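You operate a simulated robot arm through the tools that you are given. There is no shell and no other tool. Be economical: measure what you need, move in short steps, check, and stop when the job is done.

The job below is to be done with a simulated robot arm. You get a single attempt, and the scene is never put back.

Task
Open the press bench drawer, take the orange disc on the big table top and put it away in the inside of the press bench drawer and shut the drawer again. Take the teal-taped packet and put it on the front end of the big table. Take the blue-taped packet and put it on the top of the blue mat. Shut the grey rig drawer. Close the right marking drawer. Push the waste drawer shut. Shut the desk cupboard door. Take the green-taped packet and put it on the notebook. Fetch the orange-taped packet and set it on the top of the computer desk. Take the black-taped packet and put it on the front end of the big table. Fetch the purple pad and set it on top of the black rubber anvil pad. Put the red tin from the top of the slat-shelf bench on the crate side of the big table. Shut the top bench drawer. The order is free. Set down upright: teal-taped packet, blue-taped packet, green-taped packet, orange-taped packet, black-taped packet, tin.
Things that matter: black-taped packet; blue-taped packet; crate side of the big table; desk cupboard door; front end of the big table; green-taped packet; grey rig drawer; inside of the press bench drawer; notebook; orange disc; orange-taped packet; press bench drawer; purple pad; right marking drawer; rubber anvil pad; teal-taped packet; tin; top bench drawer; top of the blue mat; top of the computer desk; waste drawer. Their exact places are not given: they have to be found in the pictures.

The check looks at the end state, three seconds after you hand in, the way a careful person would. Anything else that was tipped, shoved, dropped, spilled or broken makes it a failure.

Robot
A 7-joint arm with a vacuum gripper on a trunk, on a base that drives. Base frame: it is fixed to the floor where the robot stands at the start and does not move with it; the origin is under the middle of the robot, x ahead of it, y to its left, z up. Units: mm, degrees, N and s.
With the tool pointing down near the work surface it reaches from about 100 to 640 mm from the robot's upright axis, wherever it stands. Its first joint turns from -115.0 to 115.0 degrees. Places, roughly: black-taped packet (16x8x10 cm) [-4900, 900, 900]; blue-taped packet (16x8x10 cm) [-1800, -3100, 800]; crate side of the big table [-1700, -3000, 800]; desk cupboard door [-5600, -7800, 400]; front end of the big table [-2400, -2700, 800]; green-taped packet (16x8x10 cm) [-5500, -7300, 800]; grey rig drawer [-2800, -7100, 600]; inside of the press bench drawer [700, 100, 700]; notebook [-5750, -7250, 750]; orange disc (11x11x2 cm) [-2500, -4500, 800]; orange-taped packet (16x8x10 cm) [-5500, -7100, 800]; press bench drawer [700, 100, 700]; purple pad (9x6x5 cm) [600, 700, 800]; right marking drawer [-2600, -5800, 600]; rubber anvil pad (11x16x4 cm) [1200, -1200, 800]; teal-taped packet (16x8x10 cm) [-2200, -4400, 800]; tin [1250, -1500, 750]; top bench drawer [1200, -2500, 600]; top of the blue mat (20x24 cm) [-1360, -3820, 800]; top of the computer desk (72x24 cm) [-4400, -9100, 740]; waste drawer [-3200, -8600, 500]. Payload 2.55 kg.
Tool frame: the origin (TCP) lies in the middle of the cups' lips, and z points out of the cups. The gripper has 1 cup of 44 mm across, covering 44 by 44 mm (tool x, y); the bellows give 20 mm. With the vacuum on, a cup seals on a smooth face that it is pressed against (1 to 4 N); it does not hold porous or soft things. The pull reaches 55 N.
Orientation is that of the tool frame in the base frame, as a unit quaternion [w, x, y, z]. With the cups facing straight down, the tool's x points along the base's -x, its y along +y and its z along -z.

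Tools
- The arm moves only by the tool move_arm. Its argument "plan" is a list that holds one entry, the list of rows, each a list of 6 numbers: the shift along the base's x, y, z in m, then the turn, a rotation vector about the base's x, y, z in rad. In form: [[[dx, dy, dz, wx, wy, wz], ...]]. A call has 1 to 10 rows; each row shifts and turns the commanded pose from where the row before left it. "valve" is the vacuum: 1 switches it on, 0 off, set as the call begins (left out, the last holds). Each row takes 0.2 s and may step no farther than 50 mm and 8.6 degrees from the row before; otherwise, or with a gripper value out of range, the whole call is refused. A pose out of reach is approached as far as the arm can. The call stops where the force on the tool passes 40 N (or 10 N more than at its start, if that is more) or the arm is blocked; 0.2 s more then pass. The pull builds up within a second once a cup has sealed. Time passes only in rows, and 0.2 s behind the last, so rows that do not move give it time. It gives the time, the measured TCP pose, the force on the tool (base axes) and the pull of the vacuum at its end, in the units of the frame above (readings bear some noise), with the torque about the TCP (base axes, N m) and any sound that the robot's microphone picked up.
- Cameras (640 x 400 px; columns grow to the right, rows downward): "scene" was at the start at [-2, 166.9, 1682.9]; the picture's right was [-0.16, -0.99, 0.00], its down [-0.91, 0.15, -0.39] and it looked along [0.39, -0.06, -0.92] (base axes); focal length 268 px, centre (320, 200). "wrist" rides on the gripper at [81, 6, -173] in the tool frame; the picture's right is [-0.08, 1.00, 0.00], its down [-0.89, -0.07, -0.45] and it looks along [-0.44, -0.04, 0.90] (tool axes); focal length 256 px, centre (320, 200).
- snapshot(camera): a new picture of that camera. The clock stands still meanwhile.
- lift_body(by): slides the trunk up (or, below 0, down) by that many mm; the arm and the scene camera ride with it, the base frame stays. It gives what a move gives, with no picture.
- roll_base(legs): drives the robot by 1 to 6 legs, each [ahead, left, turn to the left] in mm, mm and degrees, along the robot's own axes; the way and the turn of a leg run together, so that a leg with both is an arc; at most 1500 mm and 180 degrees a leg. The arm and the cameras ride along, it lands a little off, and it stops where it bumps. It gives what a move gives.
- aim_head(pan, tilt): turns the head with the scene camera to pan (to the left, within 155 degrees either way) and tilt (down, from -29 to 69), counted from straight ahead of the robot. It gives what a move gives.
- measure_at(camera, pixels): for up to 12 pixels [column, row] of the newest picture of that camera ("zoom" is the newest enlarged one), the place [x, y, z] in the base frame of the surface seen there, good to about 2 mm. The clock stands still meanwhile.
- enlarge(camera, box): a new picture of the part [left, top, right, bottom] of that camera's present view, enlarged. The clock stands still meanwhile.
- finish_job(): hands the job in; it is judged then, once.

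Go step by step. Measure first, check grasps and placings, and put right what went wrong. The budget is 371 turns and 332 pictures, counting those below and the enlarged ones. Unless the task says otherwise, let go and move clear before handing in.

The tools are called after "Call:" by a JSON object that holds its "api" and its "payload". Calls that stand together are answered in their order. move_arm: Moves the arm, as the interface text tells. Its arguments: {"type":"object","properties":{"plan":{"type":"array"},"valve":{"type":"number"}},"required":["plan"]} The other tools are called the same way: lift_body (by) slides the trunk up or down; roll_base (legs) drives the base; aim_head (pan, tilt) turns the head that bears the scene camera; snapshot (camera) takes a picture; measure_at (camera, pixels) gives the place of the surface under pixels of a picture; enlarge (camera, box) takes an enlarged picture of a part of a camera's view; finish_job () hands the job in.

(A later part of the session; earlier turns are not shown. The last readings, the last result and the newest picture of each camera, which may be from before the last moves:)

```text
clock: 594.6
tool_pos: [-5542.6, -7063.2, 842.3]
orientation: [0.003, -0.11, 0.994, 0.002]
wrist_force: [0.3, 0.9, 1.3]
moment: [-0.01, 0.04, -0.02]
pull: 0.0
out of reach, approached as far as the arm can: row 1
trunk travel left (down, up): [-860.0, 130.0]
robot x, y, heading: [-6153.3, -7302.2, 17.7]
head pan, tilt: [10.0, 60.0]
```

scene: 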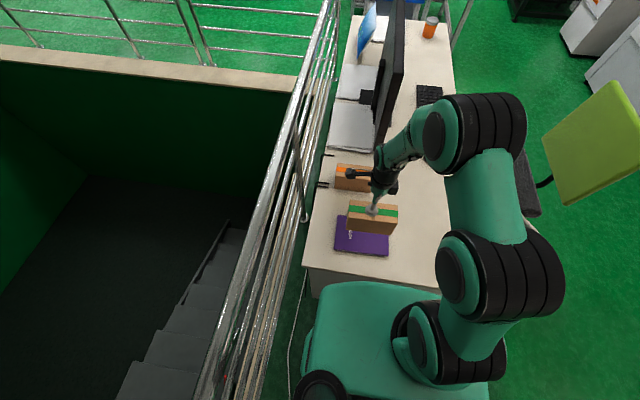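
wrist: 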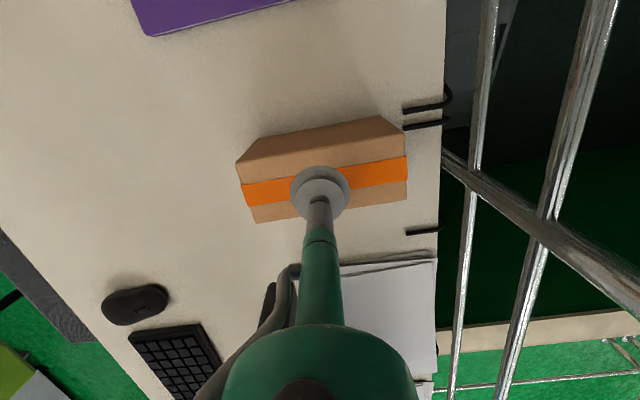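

No seal; let me look.

Call:
{"api": "snapshot", "payload": {"camera": "wrist"}}

Call:
{"api": "enlarge", "payload": {"camera": "scene", "box": [310, 110, 450, 240]}}

```text
194 pictures are left
```

wrist: 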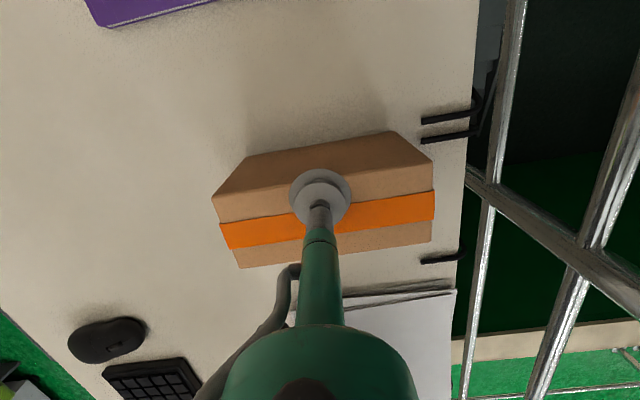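

```text
3.08 times, centred on (380, 175) of scene
```

zoom: 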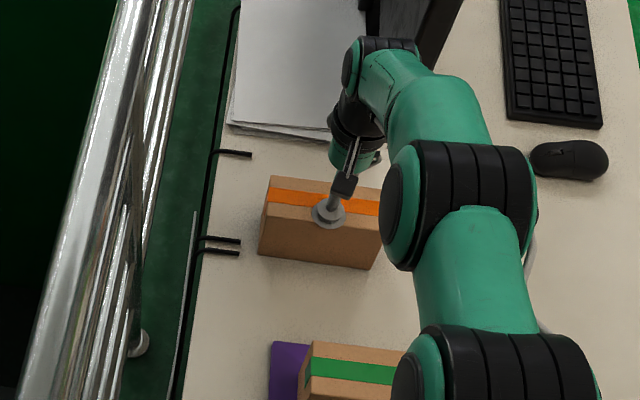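

The cup straddles the near edge. I rise, tilt the tool 7° outward to gain reach, extend ~20 mm and press again.

Call:
{"api": "move_arm", "payload": {"plan": [[[0, 0, 0.03, 0, 0, 0], [0, 0, 0, 0.042, -0.112, 0], [0.011, 0.004, 0, 0, 0, 0], [0.009, 0.003, 0, 0, 0, 0], [0, 0, 0, 0, 0, 0]]]}}

Call:
{"api": "snapshot", "payload": {"camera": "wrist"}}

```text
clock: 595.8
tool_pos: [-5522.5, -7056.7, 872.6]
orientation: [0.06, -0.109, 0.992, 0.015]
wrist_force: [1.0, -0.2, -0.1]
moment: [0.0, -0.04, -0.02]
pull: 0.0
trunk travel left (down, up): [-860.0, 130.0]
robot x, y, heading: [-6154.6, -7300.2, 17.5]
head pan, tilt: [10.0, 60.0]
```

```text
192 pictures are left
```

wrist: 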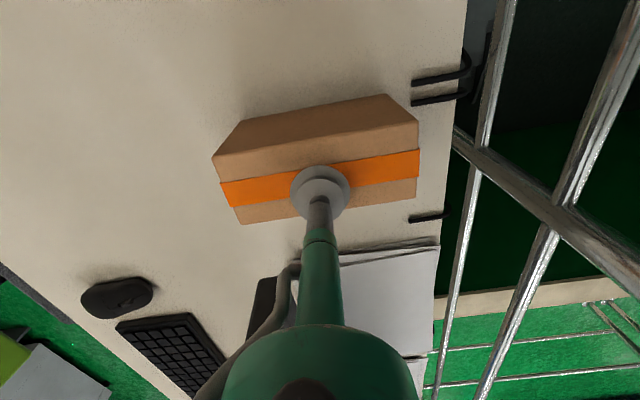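

Now over the tape. Descend and press.

Call:
{"api": "move_arm", "payload": {"plan": [[[0, 0, -0.018, 0, 0, 0], [0, 0, -0.006, 0, 0, 0], [0, 0, -0.004, 0, 0, 0], [0, 0, -0.003, 0, 0, 0], [0, 0, 0, 0, 0, 0], [0, 0, 0, 0, 0, 0], [0, 0, 0, 0, 0, 0]]]}}

```text
clock: 597.4
tool_pos: [-5519.8, -7053.0, 847.3]
orientation: [0.065, -0.108, 0.992, 0.017]
wrist_force: [5.5, 6.9, 21.0]
moment: [-0.35, 0.33, 0.0]
pull: 55.3
trunk travel left (down, up): [-860.0, 130.0]
robot x, y, heading: [-6155.6, -7300.8, 17.4]
head pan, tilt: [10.0, 60.0]
```

Sealed (55.3). Lift by the trunk, then level the tool while retracting.

Call:
{"api": "lift_body", "payload": {"by": 125}}

Call:
{"api": "move_arm", "payload": {"plan": [[[-0.02, -0.006, 0.01, 0, 0, 0], [-0.03, -0.009, 0.02, -0.021, 0.056, 0], [-0.04, -0.012, 0.02, -0.021, 0.056, 0], [-0.045, -0.013, 0, 0, 0, 0], [-0.045, -0.013, 0, 0, 0, 0], [-0.045, -0.013, 0, 0, 0, 0], [0, 0, 0, 0, 0, 0]]]}}

Call:
{"api": "snapshot", "payload": {"camera": "wrist"}}

```text
clock: 599.0
tool_pos: [-5521.4, -7056.0, 964.8]
orientation: [0.06, -0.107, 0.992, 0.015]
wrist_force: [0.3, 0.8, -2.6]
moment: [-0.04, 0.13, 0.01]
pull: 54.6
trunk travel left (down, up): [-985.0, 5.0]
robot x, y, heading: [-6155.3, -7304.3, 17.7]
head pan, tilt: [10.0, 60.0]
```

```text
clock: 600.6
tool_pos: [-5744.7, -7122.2, 1018.3]
orientation: [0.003, -0.109, 0.994, 0.001]
wrist_force: [0.3, -0.3, -3.4]
moment: [0.0, 0.14, -0.02]
pull: 54.6
trunk travel left (down, up): [-985.0, 5.0]
robot x, y, heading: [-6151.1, -7302.5, 17.3]
head pan, tilt: [10.0, 60.0]
```

```text
191 pictures are left
```

wrist: 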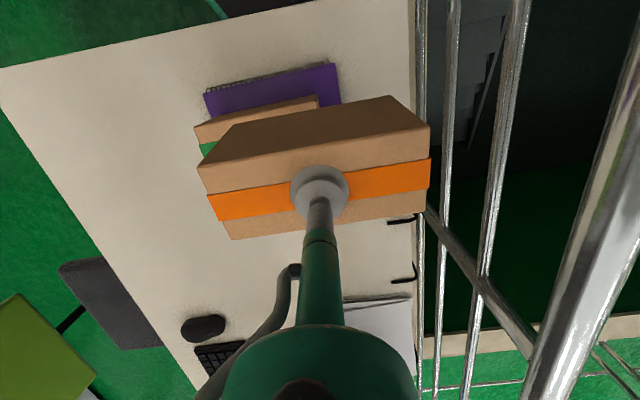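

Held. I go around: back 60, right 1300, turn to face the computer desk, then along the aisle.

Call:
{"api": "roll_base", "payload": {"legs": [[-60, 0, 0], [0, -1300, 0], [0, 0, -89.8]]}}

Call:
{"api": "aim_head", "payload": {"pan": 30, "tilt": 30}}

Call:
{"api": "snapshot", "payload": {"camera": "scene"}}

```text
clock: 611.5
tool_pos: [-5634.6, -8966.9, 1018.3]
orientation: [0.001, 0.619, 0.785, 0.0]
wrist_force: [-1.0, 0.4, -3.0]
moment: [0.07, 0.05, -0.01]
pull: 55.3
trunk travel left (down, up): [-985.0, 5.0]
robot x, y, heading: [-5819.6, -8563.6, -71.6]
head pan, tilt: [10.0, 60.0]
```

```text
clock: 612.4
tool_pos: [-5635.7, -8965.8, 1018.2]
orientation: [0.001, 0.619, 0.786, -0.002]
wrist_force: [-0.2, 0.5, -3.0]
moment: [0.1, 0.06, -0.01]
pull: 54.7
trunk travel left (down, up): [-985.0, 5.0]
robot x, y, heading: [-5821.5, -8557.8, -71.7]
head pan, tilt: [30.0, 30.0]
```

```text
190 pictures are left
```

scene: 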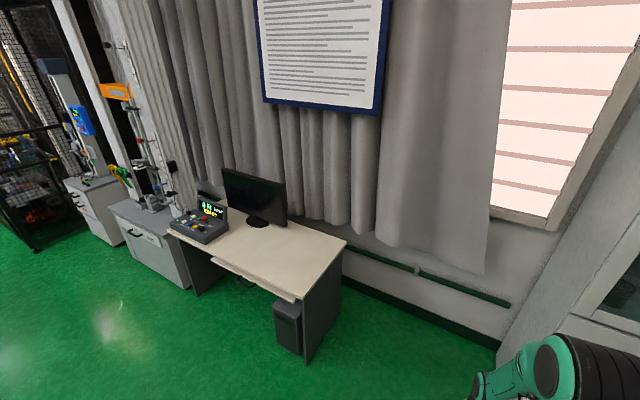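

The desk's top is free right of the control box, around (280,252). Measuring.

Call:
{"api": "measure_at", "payload": {"camera": "scene", "pixels": [[280, 252], [240, 252], [300, 240], [345, 242], [305, 297], [178, 233], [225, 240], [265, 222], [325, 245], [290, 275], [250, 240]]}}

Call:
{"api": "roll_base", "payload": {"legs": [[0, 1100, 0]]}}

Call:
{"api": "aim_head", "payload": {"pan": 10, "tilt": 45}}

Call:
{"api": "snapshot", "payload": {"camera": "scene"}}

```text
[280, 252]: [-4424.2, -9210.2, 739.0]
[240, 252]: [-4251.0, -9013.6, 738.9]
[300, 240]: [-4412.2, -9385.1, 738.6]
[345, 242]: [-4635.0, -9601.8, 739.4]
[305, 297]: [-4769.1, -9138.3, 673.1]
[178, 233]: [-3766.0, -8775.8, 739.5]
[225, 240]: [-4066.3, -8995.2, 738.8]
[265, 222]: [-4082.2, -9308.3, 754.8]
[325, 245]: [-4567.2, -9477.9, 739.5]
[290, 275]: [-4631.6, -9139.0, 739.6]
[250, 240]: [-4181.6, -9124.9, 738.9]
```

```text
clock: 617.0
tool_pos: [-4714.5, -8649.7, 1017.0]
orientation: [0.0, 0.604, 0.797, -0.002]
wrist_force: [1.1, 1.4, -3.9]
moment: [0.04, 0.09, -0.01]
pull: 54.9
trunk travel left (down, up): [-985.0, 5.0]
robot x, y, heading: [-4918.0, -8257.6, -69.5]
head pan, tilt: [30.0, 30.0]
stopped in leg 1: the robot was blocked; the commanded pose is now the measured one
```

```text
clock: 617.8
tool_pos: [-4717.2, -8651.8, 1019.4]
orientation: [0.0, 0.604, 0.797, 0.0]
wrist_force: [0.2, 0.2, -3.2]
moment: [0.07, 0.04, 0.03]
pull: 54.7
trunk travel left (down, up): [-985.0, 5.0]
robot x, y, heading: [-4915.4, -8254.7, -69.5]
head pan, tilt: [10.0, 45.0]
```

```text
189 pictures are left
```

scene: 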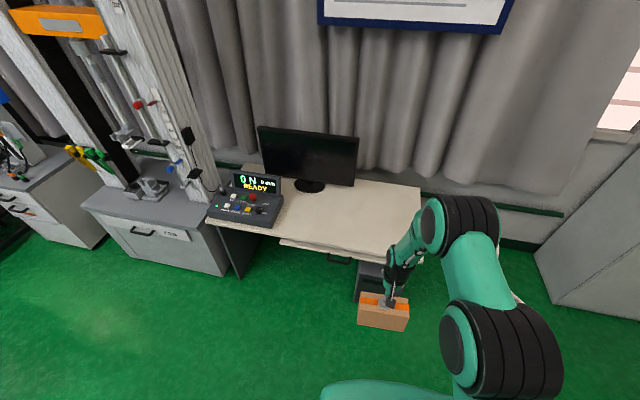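

Blocked: I was too close to the chair's back. I'll check the chair.

Call:
{"api": "aim_head", "payload": {"pan": 150, "tilt": 50}}

Call:
{"api": "snapshot", "payload": {"camera": "scene"}}

```text
clock: 620.1
tool_pos: [-4716.5, -8651.0, 1018.1]
orientation: [0.001, 0.604, 0.797, -0.001]
wrist_force: [-0.7, 0.6, -2.8]
moment: [0.09, 0.04, 0.04]
pull: 55.3
trunk travel left (down, up): [-985.0, 5.0]
robot x, y, heading: [-4918.2, -8254.3, -69.5]
head pan, tilt: [150.0, 50.0]
```

```text
188 pictures are left
```

scene: 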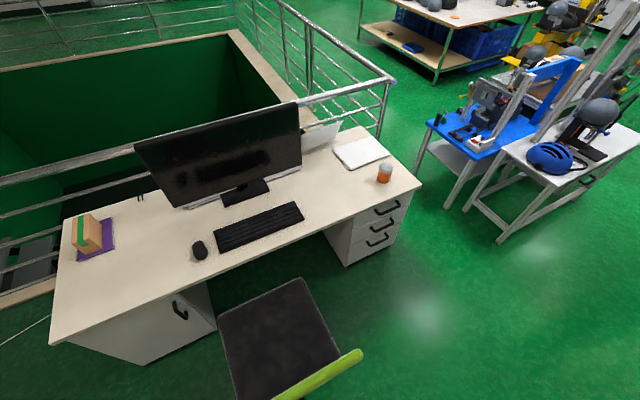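

Call:
{"api": "measure_at", "payload": {"camera": "scene", "pixels": [[222, 317], [302, 283], [338, 345], [355, 355], [330, 372], [290, 392], [240, 390], [200, 250]]}}

```text
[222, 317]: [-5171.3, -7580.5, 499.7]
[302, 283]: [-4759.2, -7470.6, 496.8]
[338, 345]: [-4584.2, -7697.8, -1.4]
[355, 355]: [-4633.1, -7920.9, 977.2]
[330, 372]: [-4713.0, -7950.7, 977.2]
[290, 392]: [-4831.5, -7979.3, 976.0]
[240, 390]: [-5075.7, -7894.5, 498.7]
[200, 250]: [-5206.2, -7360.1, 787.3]
```

The backrest line seems unchanged (within ~10 mm). I move away forward (m≈6750) and check the chair's casters against earlier values.

Call:
{"api": "roll_base", "payload": {"legs": [[330, 0, -2.5], [0, 250, 0]]}}

Call:
{"api": "aim_head", "payload": {"pan": -150, "tilt": 45}}

Call:
{"api": "snapshot", "payload": {"camera": "scene"}}

```text
clock: 623.7
tool_pos: [-4375.9, -8889.7, 1018.0]
orientation: [0.0, 0.618, 0.786, 0.0]
wrist_force: [0.2, -0.7, -2.2]
moment: [0.08, 0.03, 0.0]
pull: 54.9
trunk travel left (down, up): [-985.0, 5.0]
robot x, y, heading: [-4561.1, -8482.6, -71.8]
head pan, tilt: [150.0, 50.0]
```

```text
clock: 627.8
tool_pos: [-4374.6, -8889.6, 1018.7]
orientation: [0.001, 0.62, 0.785, -0.001]
wrist_force: [-0.7, 0.1, -2.3]
moment: [0.08, 0.06, 0.0]
pull: 54.4
trunk travel left (down, up): [-985.0, 5.0]
robot x, y, heading: [-4559.4, -8485.0, -71.3]
head pan, tilt: [-150.0, 45.0]
```

```text
187 pictures are left
```

scene: 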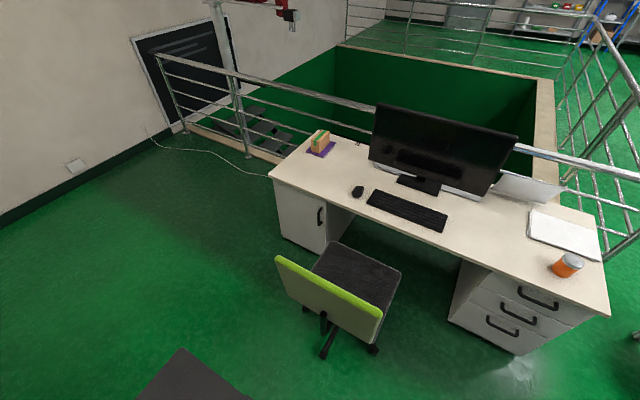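

Cupboard is shut and green lies on the notebook. Measure chair casters.

Call:
{"api": "enlarge", "payload": {"camera": "scene", "box": [260, 230, 420, 370]}}

Call:
{"api": "measure_at", "payload": {"camera": "zoom", "pixels": [[430, 455], [255, 470], [175, 310], [75, 110], [470, 340], [70, 120], [445, 470], [300, 455], [265, 480]]}}

```text
2.86 times, centred on (340, 300) of scene
```

zoom: 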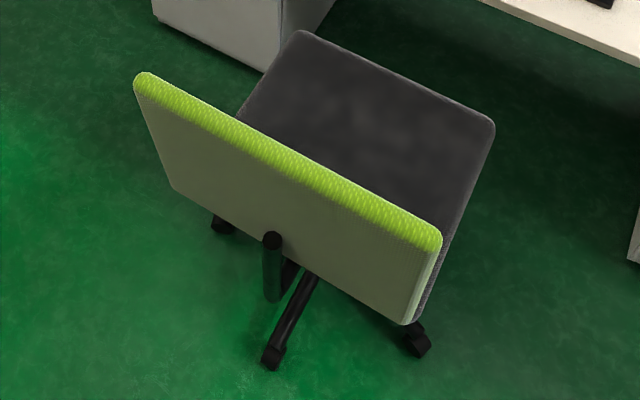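

```text
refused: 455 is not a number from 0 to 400
```

Call:
{"api": "measure_at", "payload": {"camera": "zoom", "pixels": [[418, 340], [273, 355], [222, 225], [150, 80], [430, 235], [490, 120], [310, 38], [290, 145]]}}

```text
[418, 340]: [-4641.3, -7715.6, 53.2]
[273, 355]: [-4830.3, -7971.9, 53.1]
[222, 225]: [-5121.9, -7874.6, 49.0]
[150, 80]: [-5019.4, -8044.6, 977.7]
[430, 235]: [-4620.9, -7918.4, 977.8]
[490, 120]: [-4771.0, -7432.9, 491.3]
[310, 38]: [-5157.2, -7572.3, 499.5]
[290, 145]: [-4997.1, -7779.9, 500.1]
```

Chair unmoved (differences match viewing sides). Now place orange at ≈(-4430,-9115): drive ahead 150.

Call:
{"api": "roll_base", "payload": {"legs": [[150, 0, 0]]}}

Call:
{"api": "aim_head", "payload": {"pan": 0, "tilt": 50}}

Call:
{"api": "snapshot", "payload": {"camera": "scene"}}

Call:
{"api": "snapshot", "payload": {"camera": "wrist"}}

```text
clock: 629.2
tool_pos: [-4327.6, -9028.7, 1017.3]
orientation: [0.001, 0.619, 0.785, -0.001]
wrist_force: [0.0, 0.4, -2.5]
moment: [0.1, 0.04, 0.03]
pull: 54.6
trunk travel left (down, up): [-985.0, 5.0]
robot x, y, heading: [-4513.0, -8625.1, -71.5]
head pan, tilt: [-150.0, 45.0]
```

```text
clock: 631.5
tool_pos: [-4328.3, -9028.9, 1018.1]
orientation: [0.001, 0.619, 0.785, 0.0]
wrist_force: [-0.3, 0.0, -2.7]
moment: [0.09, 0.02, -0.01]
pull: 54.8
trunk travel left (down, up): [-985.0, 5.0]
robot x, y, heading: [-4513.3, -8623.1, -71.3]
head pan, tilt: [0.0, 50.0]
```

```text
185 pictures are left
```

scene: 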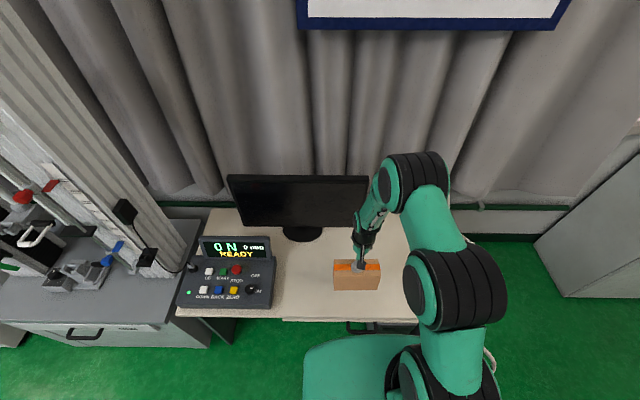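

```text
184 pictures are left
```

wrist: 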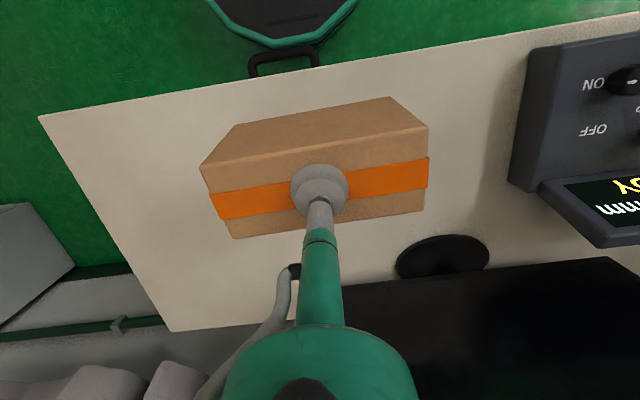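

Call:
{"api": "move_arm", "payload": {"plan": [[[-0.034, -0.0287, 0, 0, 0, 0], [-0.034, -0.0287, 0, 0, 0, 0], [-0.034, -0.0287, 0, 0, 0, 0], [0, 0, -0.045, 0, 0, 0], [0, 0, -0.045, 0, 0, 0], [0, 0, -0.04, 0, 0, 0], [0, 0, 0, 0, 0, 0]]]}}

Call:
{"api": "snapshot", "payload": {"camera": "wrist"}}

```text
clock: 633.1
tool_pos: [-4425.4, -9115.7, 888.5]
orientation: [0.0, 0.619, 0.785, 0.0]
wrist_force: [-0.5, 0.1, -2.7]
moment: [0.07, 0.05, 0.04]
pull: 55.3
trunk travel left (down, up): [-985.0, 5.0]
robot x, y, heading: [-4513.2, -8623.3, -71.4]
head pan, tilt: [0.0, 50.0]
```

```text
183 pictures are left
```

wrist: 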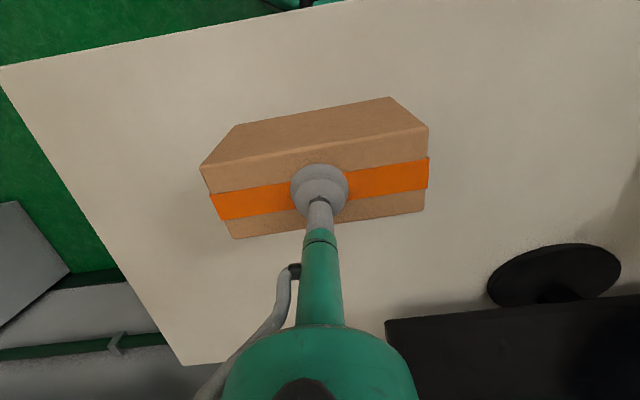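

Clear below. Lower to contact.

Call:
{"api": "move_arm", "payload": {"plan": [[[0, 0, -0.03, 0, 0, 0], [0, 0, -0.012, 0, 0, 0], [0, 0, -0.005, 0, 0, 0], [0, 0, -0.003, 0, 0, 0], [0, 0, 0, 0, 0, 0]]]}}

```text
clock: 634.3
tool_pos: [-4428.1, -9115.7, 841.0]
orientation: [0.002, 0.619, 0.785, -0.004]
wrist_force: [1.7, 8.6, 33.9]
moment: [0.09, -0.23, 0.07]
pull: 54.6
trunk travel left (down, up): [-985.0, 5.0]
robot x, y, heading: [-4516.7, -8623.3, -71.5]
head pan, tilt: [0.0, 50.0]
```

Call:
{"api": "move_arm", "payload": {"plan": [[[0, 0, 0.002, 0, 0, 0], [0, 0, 0, 0, 0, 0]]]}}

Call:
{"api": "move_arm", "payload": {"plan": [[[0, 0, 0, 0, 0, 0], [0, 0, 0, 0, 0, 0], [0, 0, 0, 0, 0, 0], [0, 0, 0.01, 0, 0, 0], [0, 0, 0.03, 0, 0, 0], [0, 0, 0.045, 0, 0, 0], [0, 0, 0.045, 0, 0, 0], [0, 0, 0.045, 0, 0, 0]]], "valve": 0}}

Call:
{"api": "snapshot", "payload": {"camera": "wrist"}}

Call:
{"api": "snapshot", "payload": {"camera": "scene"}}

```text
clock: 634.9
tool_pos: [-4429.0, -9115.4, 839.1]
orientation: [0.001, 0.619, 0.785, -0.002]
wrist_force: [3.7, 1.5, 14.0]
moment: [-0.21, -0.2, 0.0]
pull: 54.9
trunk travel left (down, up): [-985.0, 5.0]
robot x, y, heading: [-4511.9, -8623.7, -71.5]
head pan, tilt: [0.0, 50.0]
```

```text
clock: 636.7
tool_pos: [-4432.4, -9110.8, 1015.4]
orientation: [0.001, 0.619, 0.785, 0.001]
wrist_force: [-0.6, -0.2, -0.2]
moment: [0.0, 0.01, 0.0]
pull: 0.1
trunk travel left (down, up): [-985.0, 5.0]
robot x, y, heading: [-4512.6, -8620.7, -71.2]
head pan, tilt: [0.0, 50.0]
```

```text
182 pictures are left
```

wrist: 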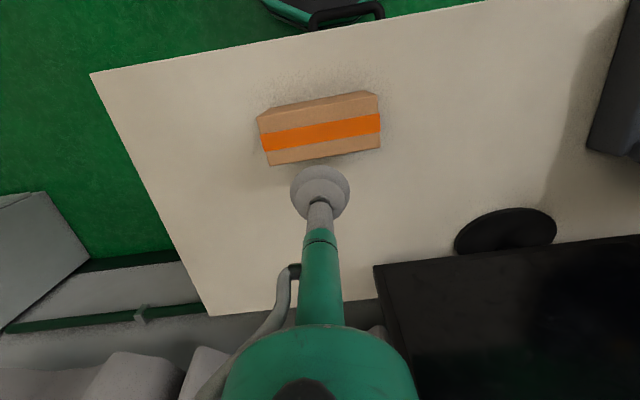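

```text
181 pictures are left
```

scene: 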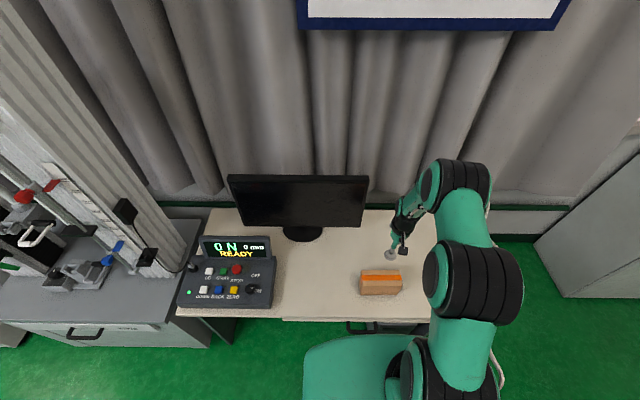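

Orange stands on the computer desk. Only the disc remains. I go back the same way: back off, turn to -158°, and reverse along the known-safe line.

Call:
{"api": "roll_base", "payload": {"legs": [[-295, 0, 0], [0, 0, -86.7]]}}

Call:
{"api": "move_arm", "payload": {"plan": [[[0.03, 0.012, 0.01, 0, 0, 0], [0.03, 0.012, 0.01, 0, 0, 0], [0.03, 0.012, 0.01, 0, 0, 0], [0.03, 0.012, 0.01, 0, 0, 0], [0, 0, 0, 0, 0, 0]]]}}

```text
clock: 642.5
tool_pos: [-5091.1, -8454.3, 1015.0]
orientation: [0.0, 0.991, 0.137, 0.0]
wrist_force: [-0.7, -0.4, -0.2]
moment: [-0.02, -0.02, -0.01]
pull: 0.0
trunk travel left (down, up): [-985.0, 5.0]
robot x, y, heading: [-4601.7, -8352.1, -159.4]
head pan, tilt: [0.0, 50.0]
```

```text
clock: 643.7
tool_pos: [-4968.7, -8409.3, 1055.8]
orientation: [0.0, 0.991, 0.137, 0.001]
wrist_force: [0.5, 0.5, -0.4]
moment: [-0.01, -0.04, 0.02]
pull: 0.1
trunk travel left (down, up): [-985.0, 5.0]
robot x, y, heading: [-4603.0, -8351.5, -159.0]
head pan, tilt: [0.0, 50.0]
```

Call:
{"api": "roll_base", "payload": {"legs": [[0, 0, 1.1], [-1140, 0, 0], [-1140, 0, 0]]}}

```text
clock: 654.9
tool_pos: [-2921.4, -7612.6, 1056.4]
orientation: [0.0, 0.99, 0.139, 0.0]
wrist_force: [-0.7, -0.1, -0.4]
moment: [0.0, -0.02, -0.01]
pull: 0.1
trunk travel left (down, up): [-985.0, 5.0]
robot x, y, heading: [-2559.8, -7557.5, -158.6]
head pan, tilt: [0.0, 50.0]
```

Call:
{"api": "roll_base", "payload": {"legs": [[-1000, -50, 0], [-1010, -20, 0]]}}

```text
clock: 665.0
tool_pos: [-1053.3, -6825.4, 1056.3]
orientation: [0.0, 0.99, 0.144, 0.0]
wrist_force: [-0.3, 0.2, -0.1]
moment: [0.0, 0.04, 0.02]
pull: 0.0
trunk travel left (down, up): [-985.0, 5.0]
robot x, y, heading: [-690.4, -6767.0, -158.5]
head pan, tilt: [0.0, 50.0]
```

Out of the corridor. I continue diagonally to open floor, turn to the press bench heading, and drive there.

Call:
{"api": "roll_base", "payload": {"legs": [[-738, -663, 0], [-738, -663, 0], [0, 0, 176.3], [276, 1202, 0], [276, 1202, 0], [276, 1202, 0]]}}

Call:
{"api": "aim_head", "payload": {"pan": 20, "tilt": 35}}

Call:
{"api": "snapshot", "payload": {"camera": "scene"}}

```text
clock: 699.7
tool_pos: [438.5, -1249.7, 1057.2]
orientation: [0.0, -0.075, 0.997, 0.0]
wrist_force: [-1.0, 0.2, 0.3]
moment: [0.01, 0.01, 0.0]
pull: 0.0
trunk travel left (down, up): [-985.0, 5.0]
robot x, y, heading: [70.0, -1259.8, 13.7]
head pan, tilt: [0.0, 50.0]
```

```text
clock: 700.5
tool_pos: [438.6, -1249.6, 1056.6]
orientation: [0.0, -0.075, 0.997, 0.001]
wrist_force: [0.8, -0.8, -0.3]
moment: [0.02, -0.04, 0.0]
pull: 0.0
trunk travel left (down, up): [-985.0, 5.0]
robot x, y, heading: [69.1, -1259.0, 13.6]
head pan, tilt: [20.0, 35.0]
```

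```text
180 pictures are left
```

scene: 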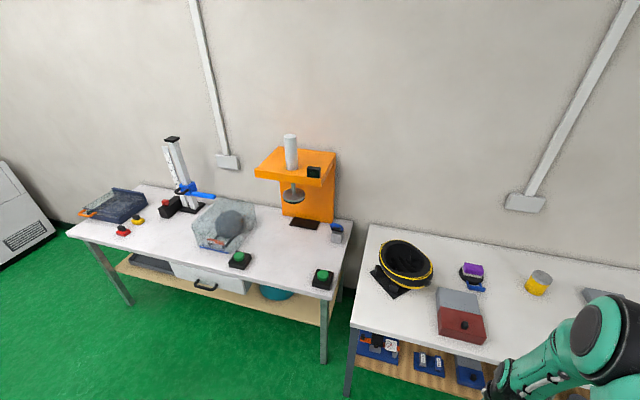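

Call:
{"api": "roll_base", "payload": {"legs": [[0, 0, 4.2], [0, 1215, 0]]}}

Call:
{"api": "lift_body", "payload": {"by": -100}}

```text
clock: 707.1
tool_pos: [70.9, -64.4, 1055.0]
orientation: [0.0, -0.105, 0.994, 0.0]
wrist_force: [-0.3, 0.1, 0.0]
moment: [0.0, 0.02, -0.02]
pull: 0.1
trunk travel left (down, up): [-985.0, 5.0]
robot x, y, heading: [-295.5, -94.3, 17.3]
head pan, tilt: [20.0, 35.0]
```

```text
clock: 708.5
tool_pos: [72.3, -63.7, 956.5]
orientation: [0.0, -0.107, 0.994, 0.0]
wrist_force: [-0.6, -0.3, -0.6]
moment: [0.03, -0.01, -0.01]
pull: 0.1
trunk travel left (down, up): [-885.0, 105.0]
robot x, y, heading: [-292.0, -97.2, 17.3]
head pan, tilt: [20.0, 35.0]
```

Now I bring the tool horizontal toward the drawer.

Call:
{"api": "move_arm", "payload": {"plan": [[[0.0287, 0.0089, 0.037, 0.0297, -0.0955, 0], [0.0287, 0.0089, 0.037, 0.0297, -0.0955, 0], [0.0287, 0.0089, 0.037, 0.0297, -0.0955, 0], [0.0287, 0.0089, 0.037, 0.0297, -0.0955, 0], [0.0287, 0.0089, 0.037, 0.0297, -0.0955, 0], [0.0287, 0.0089, 0.03, 0.0297, -0.0955, 0], [0.0267, 0.0083, 0, 0.0425, -0.1366, 0], [0.0267, 0.0083, 0, 0.0425, -0.1366, 0], [0.0267, 0.0083, 0, 0.0425, -0.1366, 0], [0.0267, 0.0083, 0, 0.0425, -0.1366, 0]]]}}

Call:
{"api": "move_arm", "payload": {"plan": [[[0.005, 0.0015, 0, 0.04, -0.128, 0], [0.005, 0.0015, 0, 0.04, -0.128, 0], [0.005, 0.0015, 0, 0.035, -0.11, 0], [0, 0, 0, 0, 0, 0]]]}}

```text
clock: 710.7
tool_pos: [350.5, 21.5, 1173.2]
orientation: [0.544, -0.088, 0.828, 0.107]
wrist_force: [1.1, 0.5, 0.5]
moment: [0.0, 0.0, 0.03]
pull: 0.0
trunk travel left (down, up): [-885.0, 105.0]
robot x, y, heading: [-293.0, -95.2, 17.0]
head pan, tilt: [20.0, 35.0]
```

```text
clock: 711.7
tool_pos: [385.6, 30.3, 1187.1]
orientation: [0.684, -0.075, 0.712, 0.136]
wrist_force: [0.7, -0.4, 0.7]
moment: [-0.02, 0.01, 0.03]
pull: 0.0
out of reach, approached as far as the arm can: row 3
trunk travel left (down, up): [-885.0, 105.0]
robot x, y, heading: [-295.2, -93.7, 16.8]
head pan, tilt: [20.0, 35.0]
```

Tool is horizontal toward the drawer. Shift left 82 mm and lower to z≈692.

Call:
{"api": "roll_base", "payload": {"legs": [[0, 82, 0.8]]}}

Call:
{"api": "lift_body", "payload": {"by": -400}}

Call:
{"api": "lift_body", "payload": {"by": -95}}

Call:
{"api": "snapshot", "payload": {"camera": "wrist"}}

Call:
{"api": "snapshot", "payload": {"camera": "scene"}}

```text
clock: 712.7
tool_pos: [359.4, 120.1, 1187.6]
orientation: [0.683, -0.081, 0.712, 0.141]
wrist_force: [0.7, 0.5, -0.2]
moment: [0.01, 0.0, -0.02]
pull: 0.0
trunk travel left (down, up): [-885.0, 105.0]
robot x, y, heading: [-323.0, -15.0, 18.1]
head pan, tilt: [20.0, 35.0]
```

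```text
clock: 716.6
tool_pos: [359.9, 120.1, 787.5]
orientation: [0.683, -0.081, 0.712, 0.142]
wrist_force: [0.8, -0.7, 0.3]
moment: [0.03, 0.0, 0.03]
pull: 0.1
trunk travel left (down, up): [-485.0, 505.0]
robot x, y, heading: [-322.9, -20.0, 17.9]
head pan, tilt: [20.0, 35.0]
```

```text
clock: 717.9
tool_pos: [359.1, 118.7, 692.4]
orientation: [0.683, -0.081, 0.712, 0.142]
wrist_force: [-0.1, 0.1, 0.5]
moment: [0.01, 0.01, 0.02]
pull: 0.1
trunk travel left (down, up): [-390.0, 600.0]
robot x, y, heading: [-320.8, -16.6, 18.1]
head pan, tilt: [20.0, 35.0]
```

```text
179 pictures are left
```

wrist: 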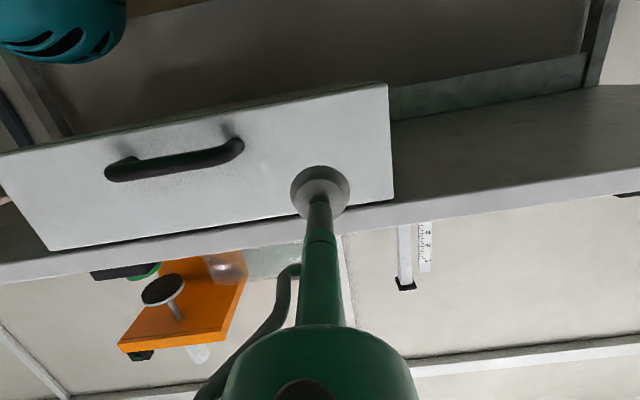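

```text
178 pictures are left
```

scene: 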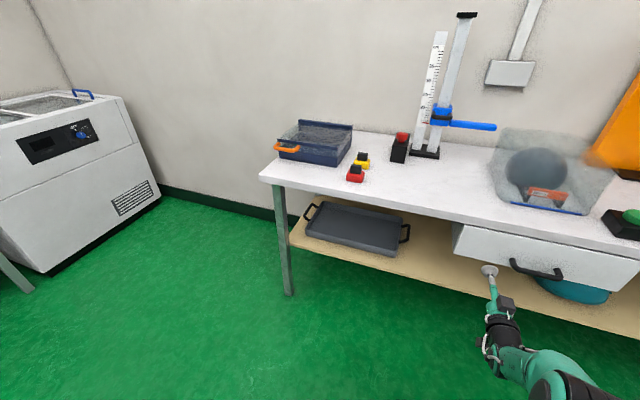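

The cup faces the drawer front left of the handle, ~105 mm away. Drive 85, then press gently with vacuum.

Call:
{"api": "roll_base", "payload": {"legs": [[85, 0, 0]]}}

Call:
{"api": "move_arm", "payload": {"plan": [[[0.0095, 0.003, 0, 0, 0, 0], [0.0048, 0.0015, 0, 0, 0, 0], [0.0038, 0.0012, 0, 0, 0, 0], [0.0038, 0.0012, 0, 0, 0, 0], [0.0029, 0.0009, 0, 0, 0, 0], [0, 0, 0, 0, 0, 0], [0, 0, 0, 0, 0, 0], [0, 0, 0, 0, 0, 0]]], "valve": 1}}

```text
clock: 718.9
tool_pos: [443.5, 146.7, 693.1]
orientation: [0.682, -0.081, 0.713, 0.142]
wrist_force: [-0.4, 0.3, -0.4]
moment: [-0.01, 0.0, -0.01]
pull: 0.0
trunk travel left (down, up): [-390.0, 600.0]
robot x, y, heading: [-234.7, 12.1, 18.2]
head pan, tilt: [20.0, 35.0]
```

```text
clock: 720.7
tool_pos: [465.3, 155.2, 694.4]
orientation: [0.683, -0.081, 0.712, 0.143]
wrist_force: [-20.2, -5.6, 4.5]
moment: [0.06, -0.39, -0.36]
pull: 55.1
trunk travel left (down, up): [-390.0, 600.0]
robot x, y, heading: [-237.6, 13.2, 18.4]
head pan, tilt: [20.0, 35.0]
```

Sealed on the drawer front. Pull by driving back 100 mm first.

Call:
{"api": "roll_base", "payload": {"legs": [[-100, 0, 0]]}}

Call:
{"api": "snapshot", "payload": {"camera": "scene"}}

```text
clock: 721.9
tool_pos: [373.3, 124.9, 694.8]
orientation: [0.683, -0.082, 0.711, 0.143]
wrist_force: [-1.8, 4.0, 3.7]
moment: [0.38, -0.07, -0.28]
pull: 55.6
trunk travel left (down, up): [-390.0, 600.0]
robot x, y, heading: [-332.2, -19.4, 18.2]
head pan, tilt: [20.0, 35.0]
```

```text
177 pictures are left
```

scene: 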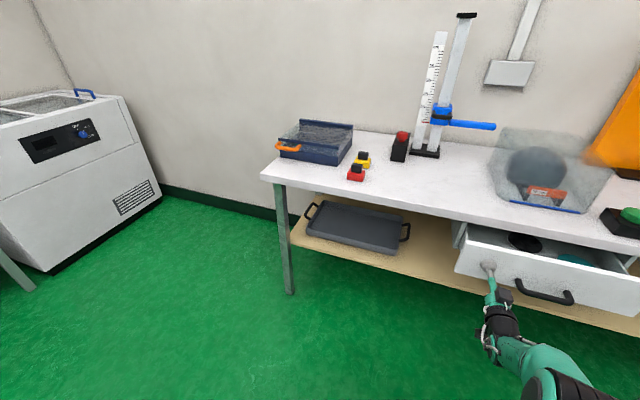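

It opens; there are things inside. Pull another 170 mm.

Call:
{"api": "roll_base", "payload": {"legs": [[-100, 0, 0], [-80, 0, 0]]}}

Call:
{"api": "aim_head", "payload": {"pan": -10, "tilt": 45}}

Call:
{"api": "snapshot", "payload": {"camera": "scene"}}

```text
clock: 723.7
tool_pos: [205.8, 70.3, 693.7]
orientation: [0.683, -0.082, 0.712, 0.144]
wrist_force: [-1.0, -2.6, 2.0]
moment: [-0.06, -0.12, -0.2]
pull: 54.9
trunk travel left (down, up): [-390.0, 600.0]
robot x, y, heading: [-497.5, -70.4, 17.8]
head pan, tilt: [20.0, 35.0]
```

```text
clock: 724.6
tool_pos: [206.5, 71.3, 693.5]
orientation: [0.683, -0.083, 0.711, 0.145]
wrist_force: [-0.3, -0.4, 1.0]
moment: [0.05, -0.07, -0.16]
pull: 55.2
trunk travel left (down, up): [-390.0, 600.0]
robot x, y, heading: [-496.0, -75.3, 18.1]
head pan, tilt: [-10.0, 45.0]
```

```text
176 pictures are left
```

scene: 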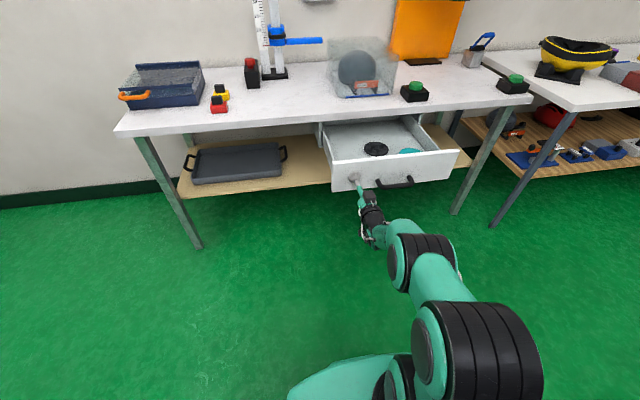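

The drawer is open ~270 mm with a black and a teal disc inside. Enlarge to find a free spot.

Call:
{"api": "enlarge", "payload": {"camera": "scene", "box": [310, 100, 470, 200]}}

Call:
{"api": "measure_at", "payload": {"camera": "zoom", "pixels": [[150, 180], [260, 195], [310, 200], [395, 210], [110, 130], [90, 260], [580, 215], [450, 90], [350, 120], [170, 210], [330, 240], [230, 150]]}}

```text
4.00 times, centred on (390, 150) of scene
```

zoom: 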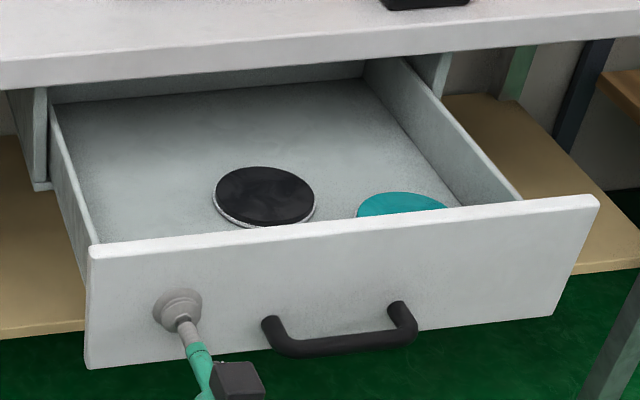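

```text
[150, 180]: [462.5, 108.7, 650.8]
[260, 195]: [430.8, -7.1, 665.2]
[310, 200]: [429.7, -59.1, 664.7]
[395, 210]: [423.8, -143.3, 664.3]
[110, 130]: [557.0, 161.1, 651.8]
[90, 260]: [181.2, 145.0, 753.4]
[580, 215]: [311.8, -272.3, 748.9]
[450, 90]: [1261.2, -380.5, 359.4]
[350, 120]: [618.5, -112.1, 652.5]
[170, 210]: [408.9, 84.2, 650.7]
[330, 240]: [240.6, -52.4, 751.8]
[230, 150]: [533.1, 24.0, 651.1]
```

A free spot is at the drawer's left part (n≈355, t≈-18). I release the suction, back off, and restore the tool to vertical.

Call:
{"api": "move_arm", "payload": {"plan": [[[0, 0, 0, 0, 0, 0], [0, 0, 0, 0, 0, 0], [0, 0, 0, 0, 0, 0], [-0.0095, -0.003, 0, 0, 0, 0], [-0.019, -0.006, 0, 0, 0, 0], [-0.028, -0.009, 0, 0, 0, 0]]], "valve": 0}}

Call:
{"api": "roll_base", "payload": {"legs": [[-200, 0, 0]]}}

Call:
{"api": "lift_body", "payload": {"by": 400}}

Call:
{"api": "move_arm", "payload": {"plan": [[[-0.024, -0.0075, 0, -0.0437, 0.136, 0], [-0.024, -0.0075, 0, -0.0437, 0.136, 0], [-0.024, -0.0075, 0, -0.0437, 0.136, 0], [-0.024, -0.0075, 0, -0.0437, 0.136, 0], [-0.024, -0.0075, 0, -0.0437, 0.136, 0], [-0.024, -0.0075, 0, -0.0437, 0.136, 0], [-0.024, -0.0075, 0, -0.0437, 0.136, 0], [-0.024, -0.0075, 0, -0.0437, 0.136, 0], [-0.024, -0.0075, 0, -0.0437, 0.136, 0], [-0.024, -0.0075, 0, -0.0437, 0.136, 0]]]}}

Call:
{"api": "snapshot", "payload": {"camera": "scene"}}

```text
clock: 726.0
tool_pos: [165.0, 58.5, 705.8]
orientation: [0.679, -0.082, 0.716, 0.142]
wrist_force: [0.3, -1.6, 0.2]
moment: [-0.01, 0.01, -0.01]
pull: 0.0
out of reach, approached as far as the arm can: row 6
trunk travel left (down, up): [-390.0, 600.0]
robot x, y, heading: [-497.2, -73.1, 18.2]
head pan, tilt: [-10.0, 45.0]
```

```text
clock: 727.6
tool_pos: [-27.3, -5.9, 706.9]
orientation: [0.679, -0.081, 0.716, 0.141]
wrist_force: [0.3, -0.1, 0.1]
moment: [0.0, -0.01, -0.01]
pull: 0.2
trunk travel left (down, up): [-390.0, 600.0]
robot x, y, heading: [-690.6, -135.4, 17.9]
head pan, tilt: [-10.0, 45.0]
```

```text
clock: 731.5
tool_pos: [-26.4, -6.3, 1106.6]
orientation: [0.679, -0.08, 0.716, 0.14]
wrist_force: [0.3, -0.1, -0.5]
moment: [0.0, 0.0, 0.0]
pull: 0.1
trunk travel left (down, up): [-790.0, 200.0]
robot x, y, heading: [-690.0, -137.8, 18.0]
head pan, tilt: [-10.0, 45.0]
```

```text
clock: 733.7
tool_pos: [-266.6, -80.9, 1105.6]
orientation: [0.05, -0.11, 0.993, 0.013]
wrist_force: [-0.4, 0.2, 0.0]
moment: [-0.02, 0.01, 0.01]
pull: 0.1
trunk travel left (down, up): [-790.0, 200.0]
robot x, y, heading: [-687.2, -135.4, 17.8]
head pan, tilt: [-10.0, 45.0]
```

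```text
174 pictures are left
```

scene: 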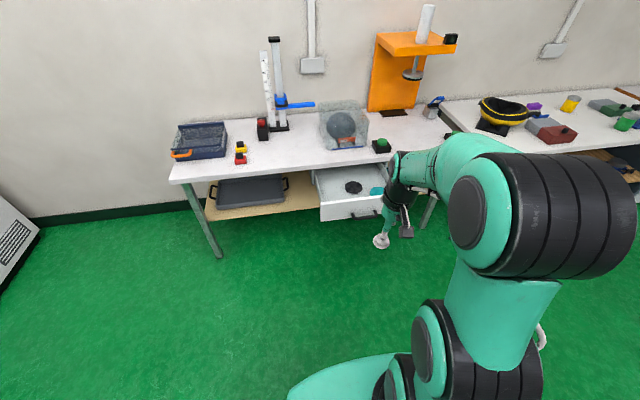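

The drawer stays open. I level the tool and drive round to the table's back side for the disc.

Call:
{"api": "move_arm", "payload": {"plan": [[[-0.02, -0.005, 0, -0.037, 0.0965, 0], [-0.03, -0.01, 0, 0, 0, 0], [0, 0, 0, 0, 0, 0]]]}}

Call:
{"api": "roll_base", "payload": {"legs": [[-416, -1090, 0], [-1268, 303, 0], [-1284, 255, 0], [-722, -188, 0], [5, -1400, 0], [5, -1400, 0]]}}

Call:
{"api": "aim_head", "payload": {"pan": 0, "tilt": 50}}

Call:
{"api": "snapshot", "payload": {"camera": "scene"}}

```text
clock: 734.5
tool_pos: [-314.8, -97.4, 1105.6]
orientation: [-0.001, -0.11, 0.994, 0.0]
wrist_force: [0.4, 0.6, 0.9]
moment: [-0.02, 0.06, -0.01]
pull: 0.0
trunk travel left (down, up): [-790.0, 200.0]
robot x, y, heading: [-689.0, -136.6, 17.9]
head pan, tilt: [-10.0, 45.0]
```

```text
clock: 769.4
tool_pos: [-2627.4, -4548.8, 1106.2]
orientation: [0.001, -0.129, 0.992, 0.001]
wrist_force: [0.0, -0.3, 1.4]
moment: [-0.02, 0.01, -0.01]
pull: 0.0
trunk travel left (down, up): [-790.0, 200.0]
robot x, y, heading: [-2999.3, -4601.5, 20.1]
head pan, tilt: [-10.0, 45.0]
```

```text
clock: 770.1
tool_pos: [-2625.6, -4548.4, 1106.2]
orientation: [0.0, -0.129, 0.992, 0.0]
wrist_force: [-0.5, -0.3, 0.3]
moment: [0.01, -0.01, 0.0]
pull: 0.2
trunk travel left (down, up): [-790.0, 200.0]
robot x, y, heading: [-3003.2, -4601.5, 20.0]
head pan, tilt: [0.0, 50.0]
```

```text
173 pictures are left
```

scene: 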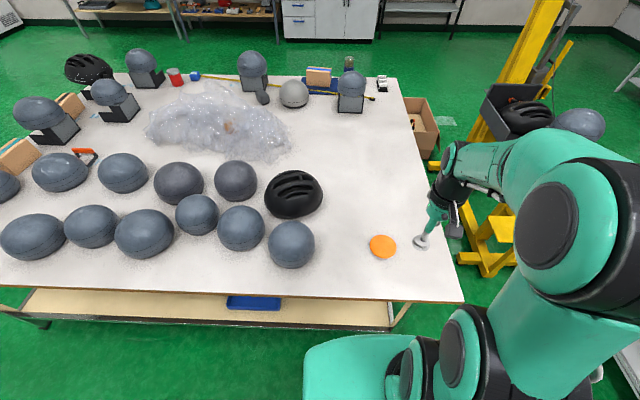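

The disc is at (382,246), within reach. Measuring its centre.

Call:
{"api": "measure_at", "payload": {"camera": "scene", "pixels": [[382, 246], [370, 244], [396, 247], [383, 236], [384, 257]]}}

Call:
{"api": "snapshot", "payload": {"camera": "wrist"}}

```text
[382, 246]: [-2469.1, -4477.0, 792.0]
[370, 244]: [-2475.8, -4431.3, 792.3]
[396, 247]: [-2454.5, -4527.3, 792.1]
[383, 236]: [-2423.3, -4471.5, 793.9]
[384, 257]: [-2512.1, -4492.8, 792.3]
```

```text
172 pictures are left
```

wrist: 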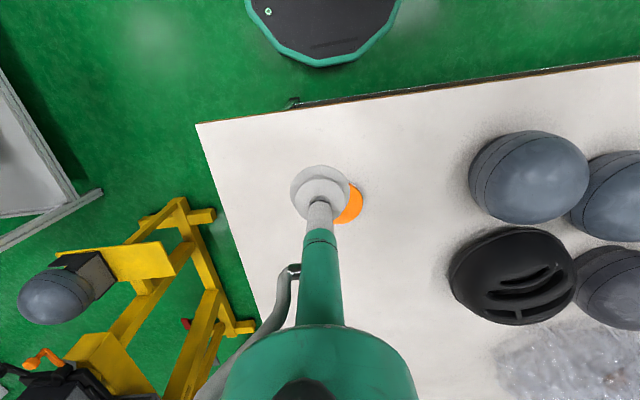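

Disc centre (-2467,-4481,792). Approach.

Call:
{"api": "move_arm", "payload": {"plan": [[[0.0227, 0.0096, -0.042, 0, 0, 0], [0.0227, 0.0096, -0.042, 0, 0, 0], [0.0227, 0.0096, -0.042, 0, 0, 0], [0.0227, 0.0096, -0.042, 0, 0, 0], [0.0227, 0.0096, -0.042, 0, 0, 0], [0.0227, 0.0096, -0.042, 0, 0, 0], [0.0227, 0.0096, -0.03, 0, 0, 0], [0, 0, 0, 0, 0, 0]]]}}

Call:
{"api": "snapshot", "payload": {"camera": "wrist"}}

```text
clock: 771.9
tool_pos: [-2467.8, -4480.6, 825.9]
orientation: [0.0, -0.129, 0.992, 0.0]
wrist_force: [-0.2, 0.3, 0.6]
moment: [-0.02, 0.01, 0.01]
pull: 0.1
trunk travel left (down, up): [-790.0, 200.0]
robot x, y, heading: [-2999.3, -4601.4, 20.1]
head pan, tilt: [0.0, 50.0]
```

```text
171 pictures are left
```

wrist: 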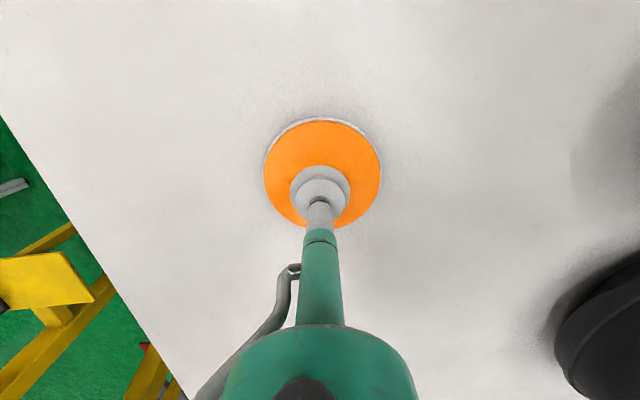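

Call:
{"api": "move_arm", "payload": {"plan": [[[0, 0, -0.02, 0, 0, 0], [0, 0, -0.01, 0, 0, 0], [0, 0, -0.005, 0, 0, 0], [0, 0, -0.003, 0, 0, 0], [0, 0, 0, 0, 0, 0], [0, 0, 0, 0, 0, 0], [0, 0, 0, 0, 0, 0]]], "valve": 1}}

```text
clock: 773.5
tool_pos: [-2468.0, -4480.3, 788.2]
orientation: [0.003, -0.128, 0.992, 0.001]
wrist_force: [-5.4, 0.3, 28.2]
moment: [-0.08, 0.19, 0.01]
pull: 55.5
trunk travel left (down, up): [-790.0, 200.0]
robot x, y, heading: [-3000.4, -4604.4, 19.9]
head pan, tilt: [0.0, 50.0]
```

Disc gripped. Lift, retract and drive the same way back to the press bench.

Call:
{"api": "move_arm", "payload": {"plan": [[[0, 0, 0.02, 0, 0, 0], [0, 0, 0.045, 0, 0, 0], [-0.01, -0.003, 0.045, 0, 0, 0], [-0.02, -0.007, 0.04, 0, 0, 0], [-0.02, -0.007, 0.04, 0, 0, 0], [-0.02, -0.007, 0.04, 0, 0, 0], [-0.02, -0.007, 0.04, 0, 0, 0], [-0.035, -0.012, 0.02, 0, 0, 0], [-0.04, -0.014, 0, 0, 0, 0]]]}}

Call:
{"api": "roll_base", "payload": {"legs": [[-24, 1397, 0], [30, 1426, 0], [774, 197, 0], [1256, -351, 0], [1209, -333, 0], [650, 750, 0]]}}

Call:
{"api": "aim_head", "payload": {"pan": 0, "tilt": 45}}

Call:
{"api": "snapshot", "payload": {"camera": "scene"}}

```text
clock: 775.5
tool_pos: [-2637.0, -4539.4, 1076.1]
orientation: [0.001, -0.128, 0.992, 0.001]
wrist_force: [-0.3, 0.7, -1.1]
moment: [0.02, -0.02, 0.0]
pull: 54.9
trunk travel left (down, up): [-790.0, 200.0]
robot x, y, heading: [-2999.7, -4601.9, 20.2]
head pan, tilt: [0.0, 50.0]
```

```text
clock: 810.1
tool_pos: [117.1, -411.2, 1075.8]
orientation: [0.0, -0.102, 0.995, 0.0]
wrist_force: [0.9, 0.2, -1.3]
moment: [0.01, 0.06, -0.01]
pull: 54.9
trunk travel left (down, up): [-790.0, 200.0]
robot x, y, heading: [-251.1, -454.2, 17.0]
head pan, tilt: [0.0, 50.0]
```

```text
clock: 810.8
tool_pos: [116.5, -411.7, 1076.0]
orientation: [0.0, -0.103, 0.995, 0.0]
wrist_force: [-0.1, 0.5, -2.1]
moment: [-0.03, 0.03, 0.03]
pull: 55.5
trunk travel left (down, up): [-790.0, 200.0]
robot x, y, heading: [-249.5, -459.0, 17.3]
head pan, tilt: [0.0, 45.0]
```

```text
170 pictures are left
```

scene: 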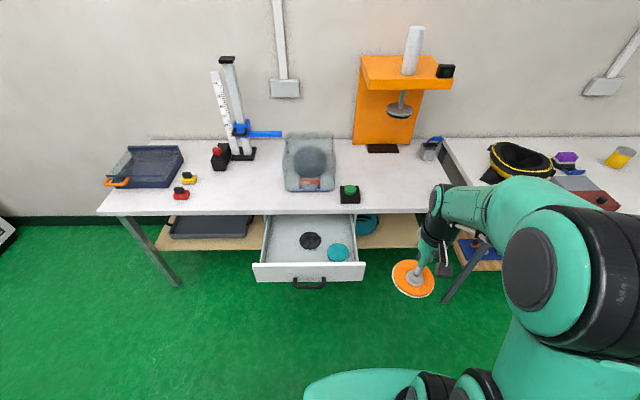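

Drawer is open ahead. Measure the interior precisely.

Call:
{"api": "enlarge", "payload": {"camera": "scene", "box": [240, 205, 380, 295]}}

Call:
{"api": "measure_at", "payload": {"camera": "zoom", "pixels": [[95, 260], [110, 60], [325, 160], [275, 160], [372, 160], [452, 215], [190, 130], [180, 230], [60, 255], [570, 255], [195, 180], [330, 195]]}}

```text
4.44 times, centred on (310, 250) of scene
```

zoom: 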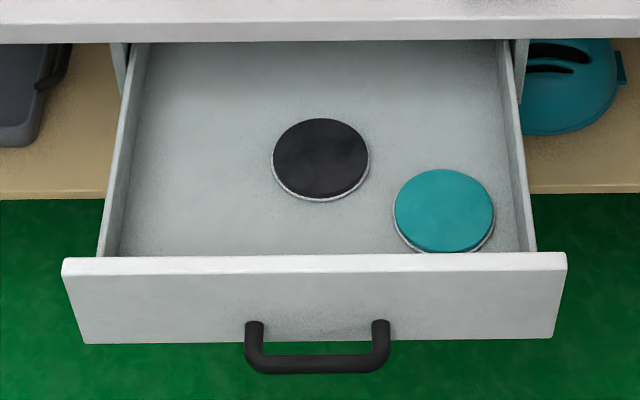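

```text
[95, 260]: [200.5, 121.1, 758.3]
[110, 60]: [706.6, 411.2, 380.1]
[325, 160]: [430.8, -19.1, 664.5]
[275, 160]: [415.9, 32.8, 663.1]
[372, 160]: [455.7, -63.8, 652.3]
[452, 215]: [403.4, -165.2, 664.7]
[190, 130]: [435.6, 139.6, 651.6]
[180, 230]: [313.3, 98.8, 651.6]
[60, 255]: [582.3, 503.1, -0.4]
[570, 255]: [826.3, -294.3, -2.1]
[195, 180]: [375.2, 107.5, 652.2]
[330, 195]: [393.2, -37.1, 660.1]
```

Free spot: n≈345, t≈-20, i.e. (335,86). Drive left 360, ahead 260.

Call:
{"api": "roll_base", "payload": {"legs": [[0, 360, 0.5], [260, 0, 0]]}}

Call:
{"api": "snapshot", "payload": {"camera": "wrist"}}

```text
clock: 814.5
tool_pos: [254.0, 1.0, 1075.5]
orientation: [-0.001, -0.106, 0.994, 0.0]
wrist_force: [0.4, -0.3, -3.3]
moment: [-0.01, 0.02, 0.01]
pull: 55.4
trunk travel left (down, up): [-790.0, 200.0]
robot x, y, heading: [-113.3, -48.1, 17.2]
head pan, tilt: [0.0, 45.0]
```

```text
168 pictures are left
```

wrist: 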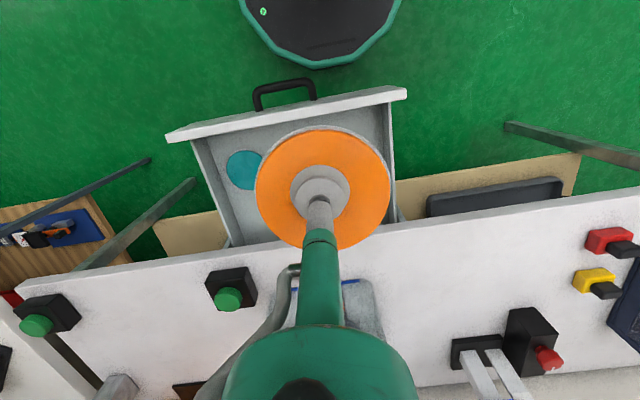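

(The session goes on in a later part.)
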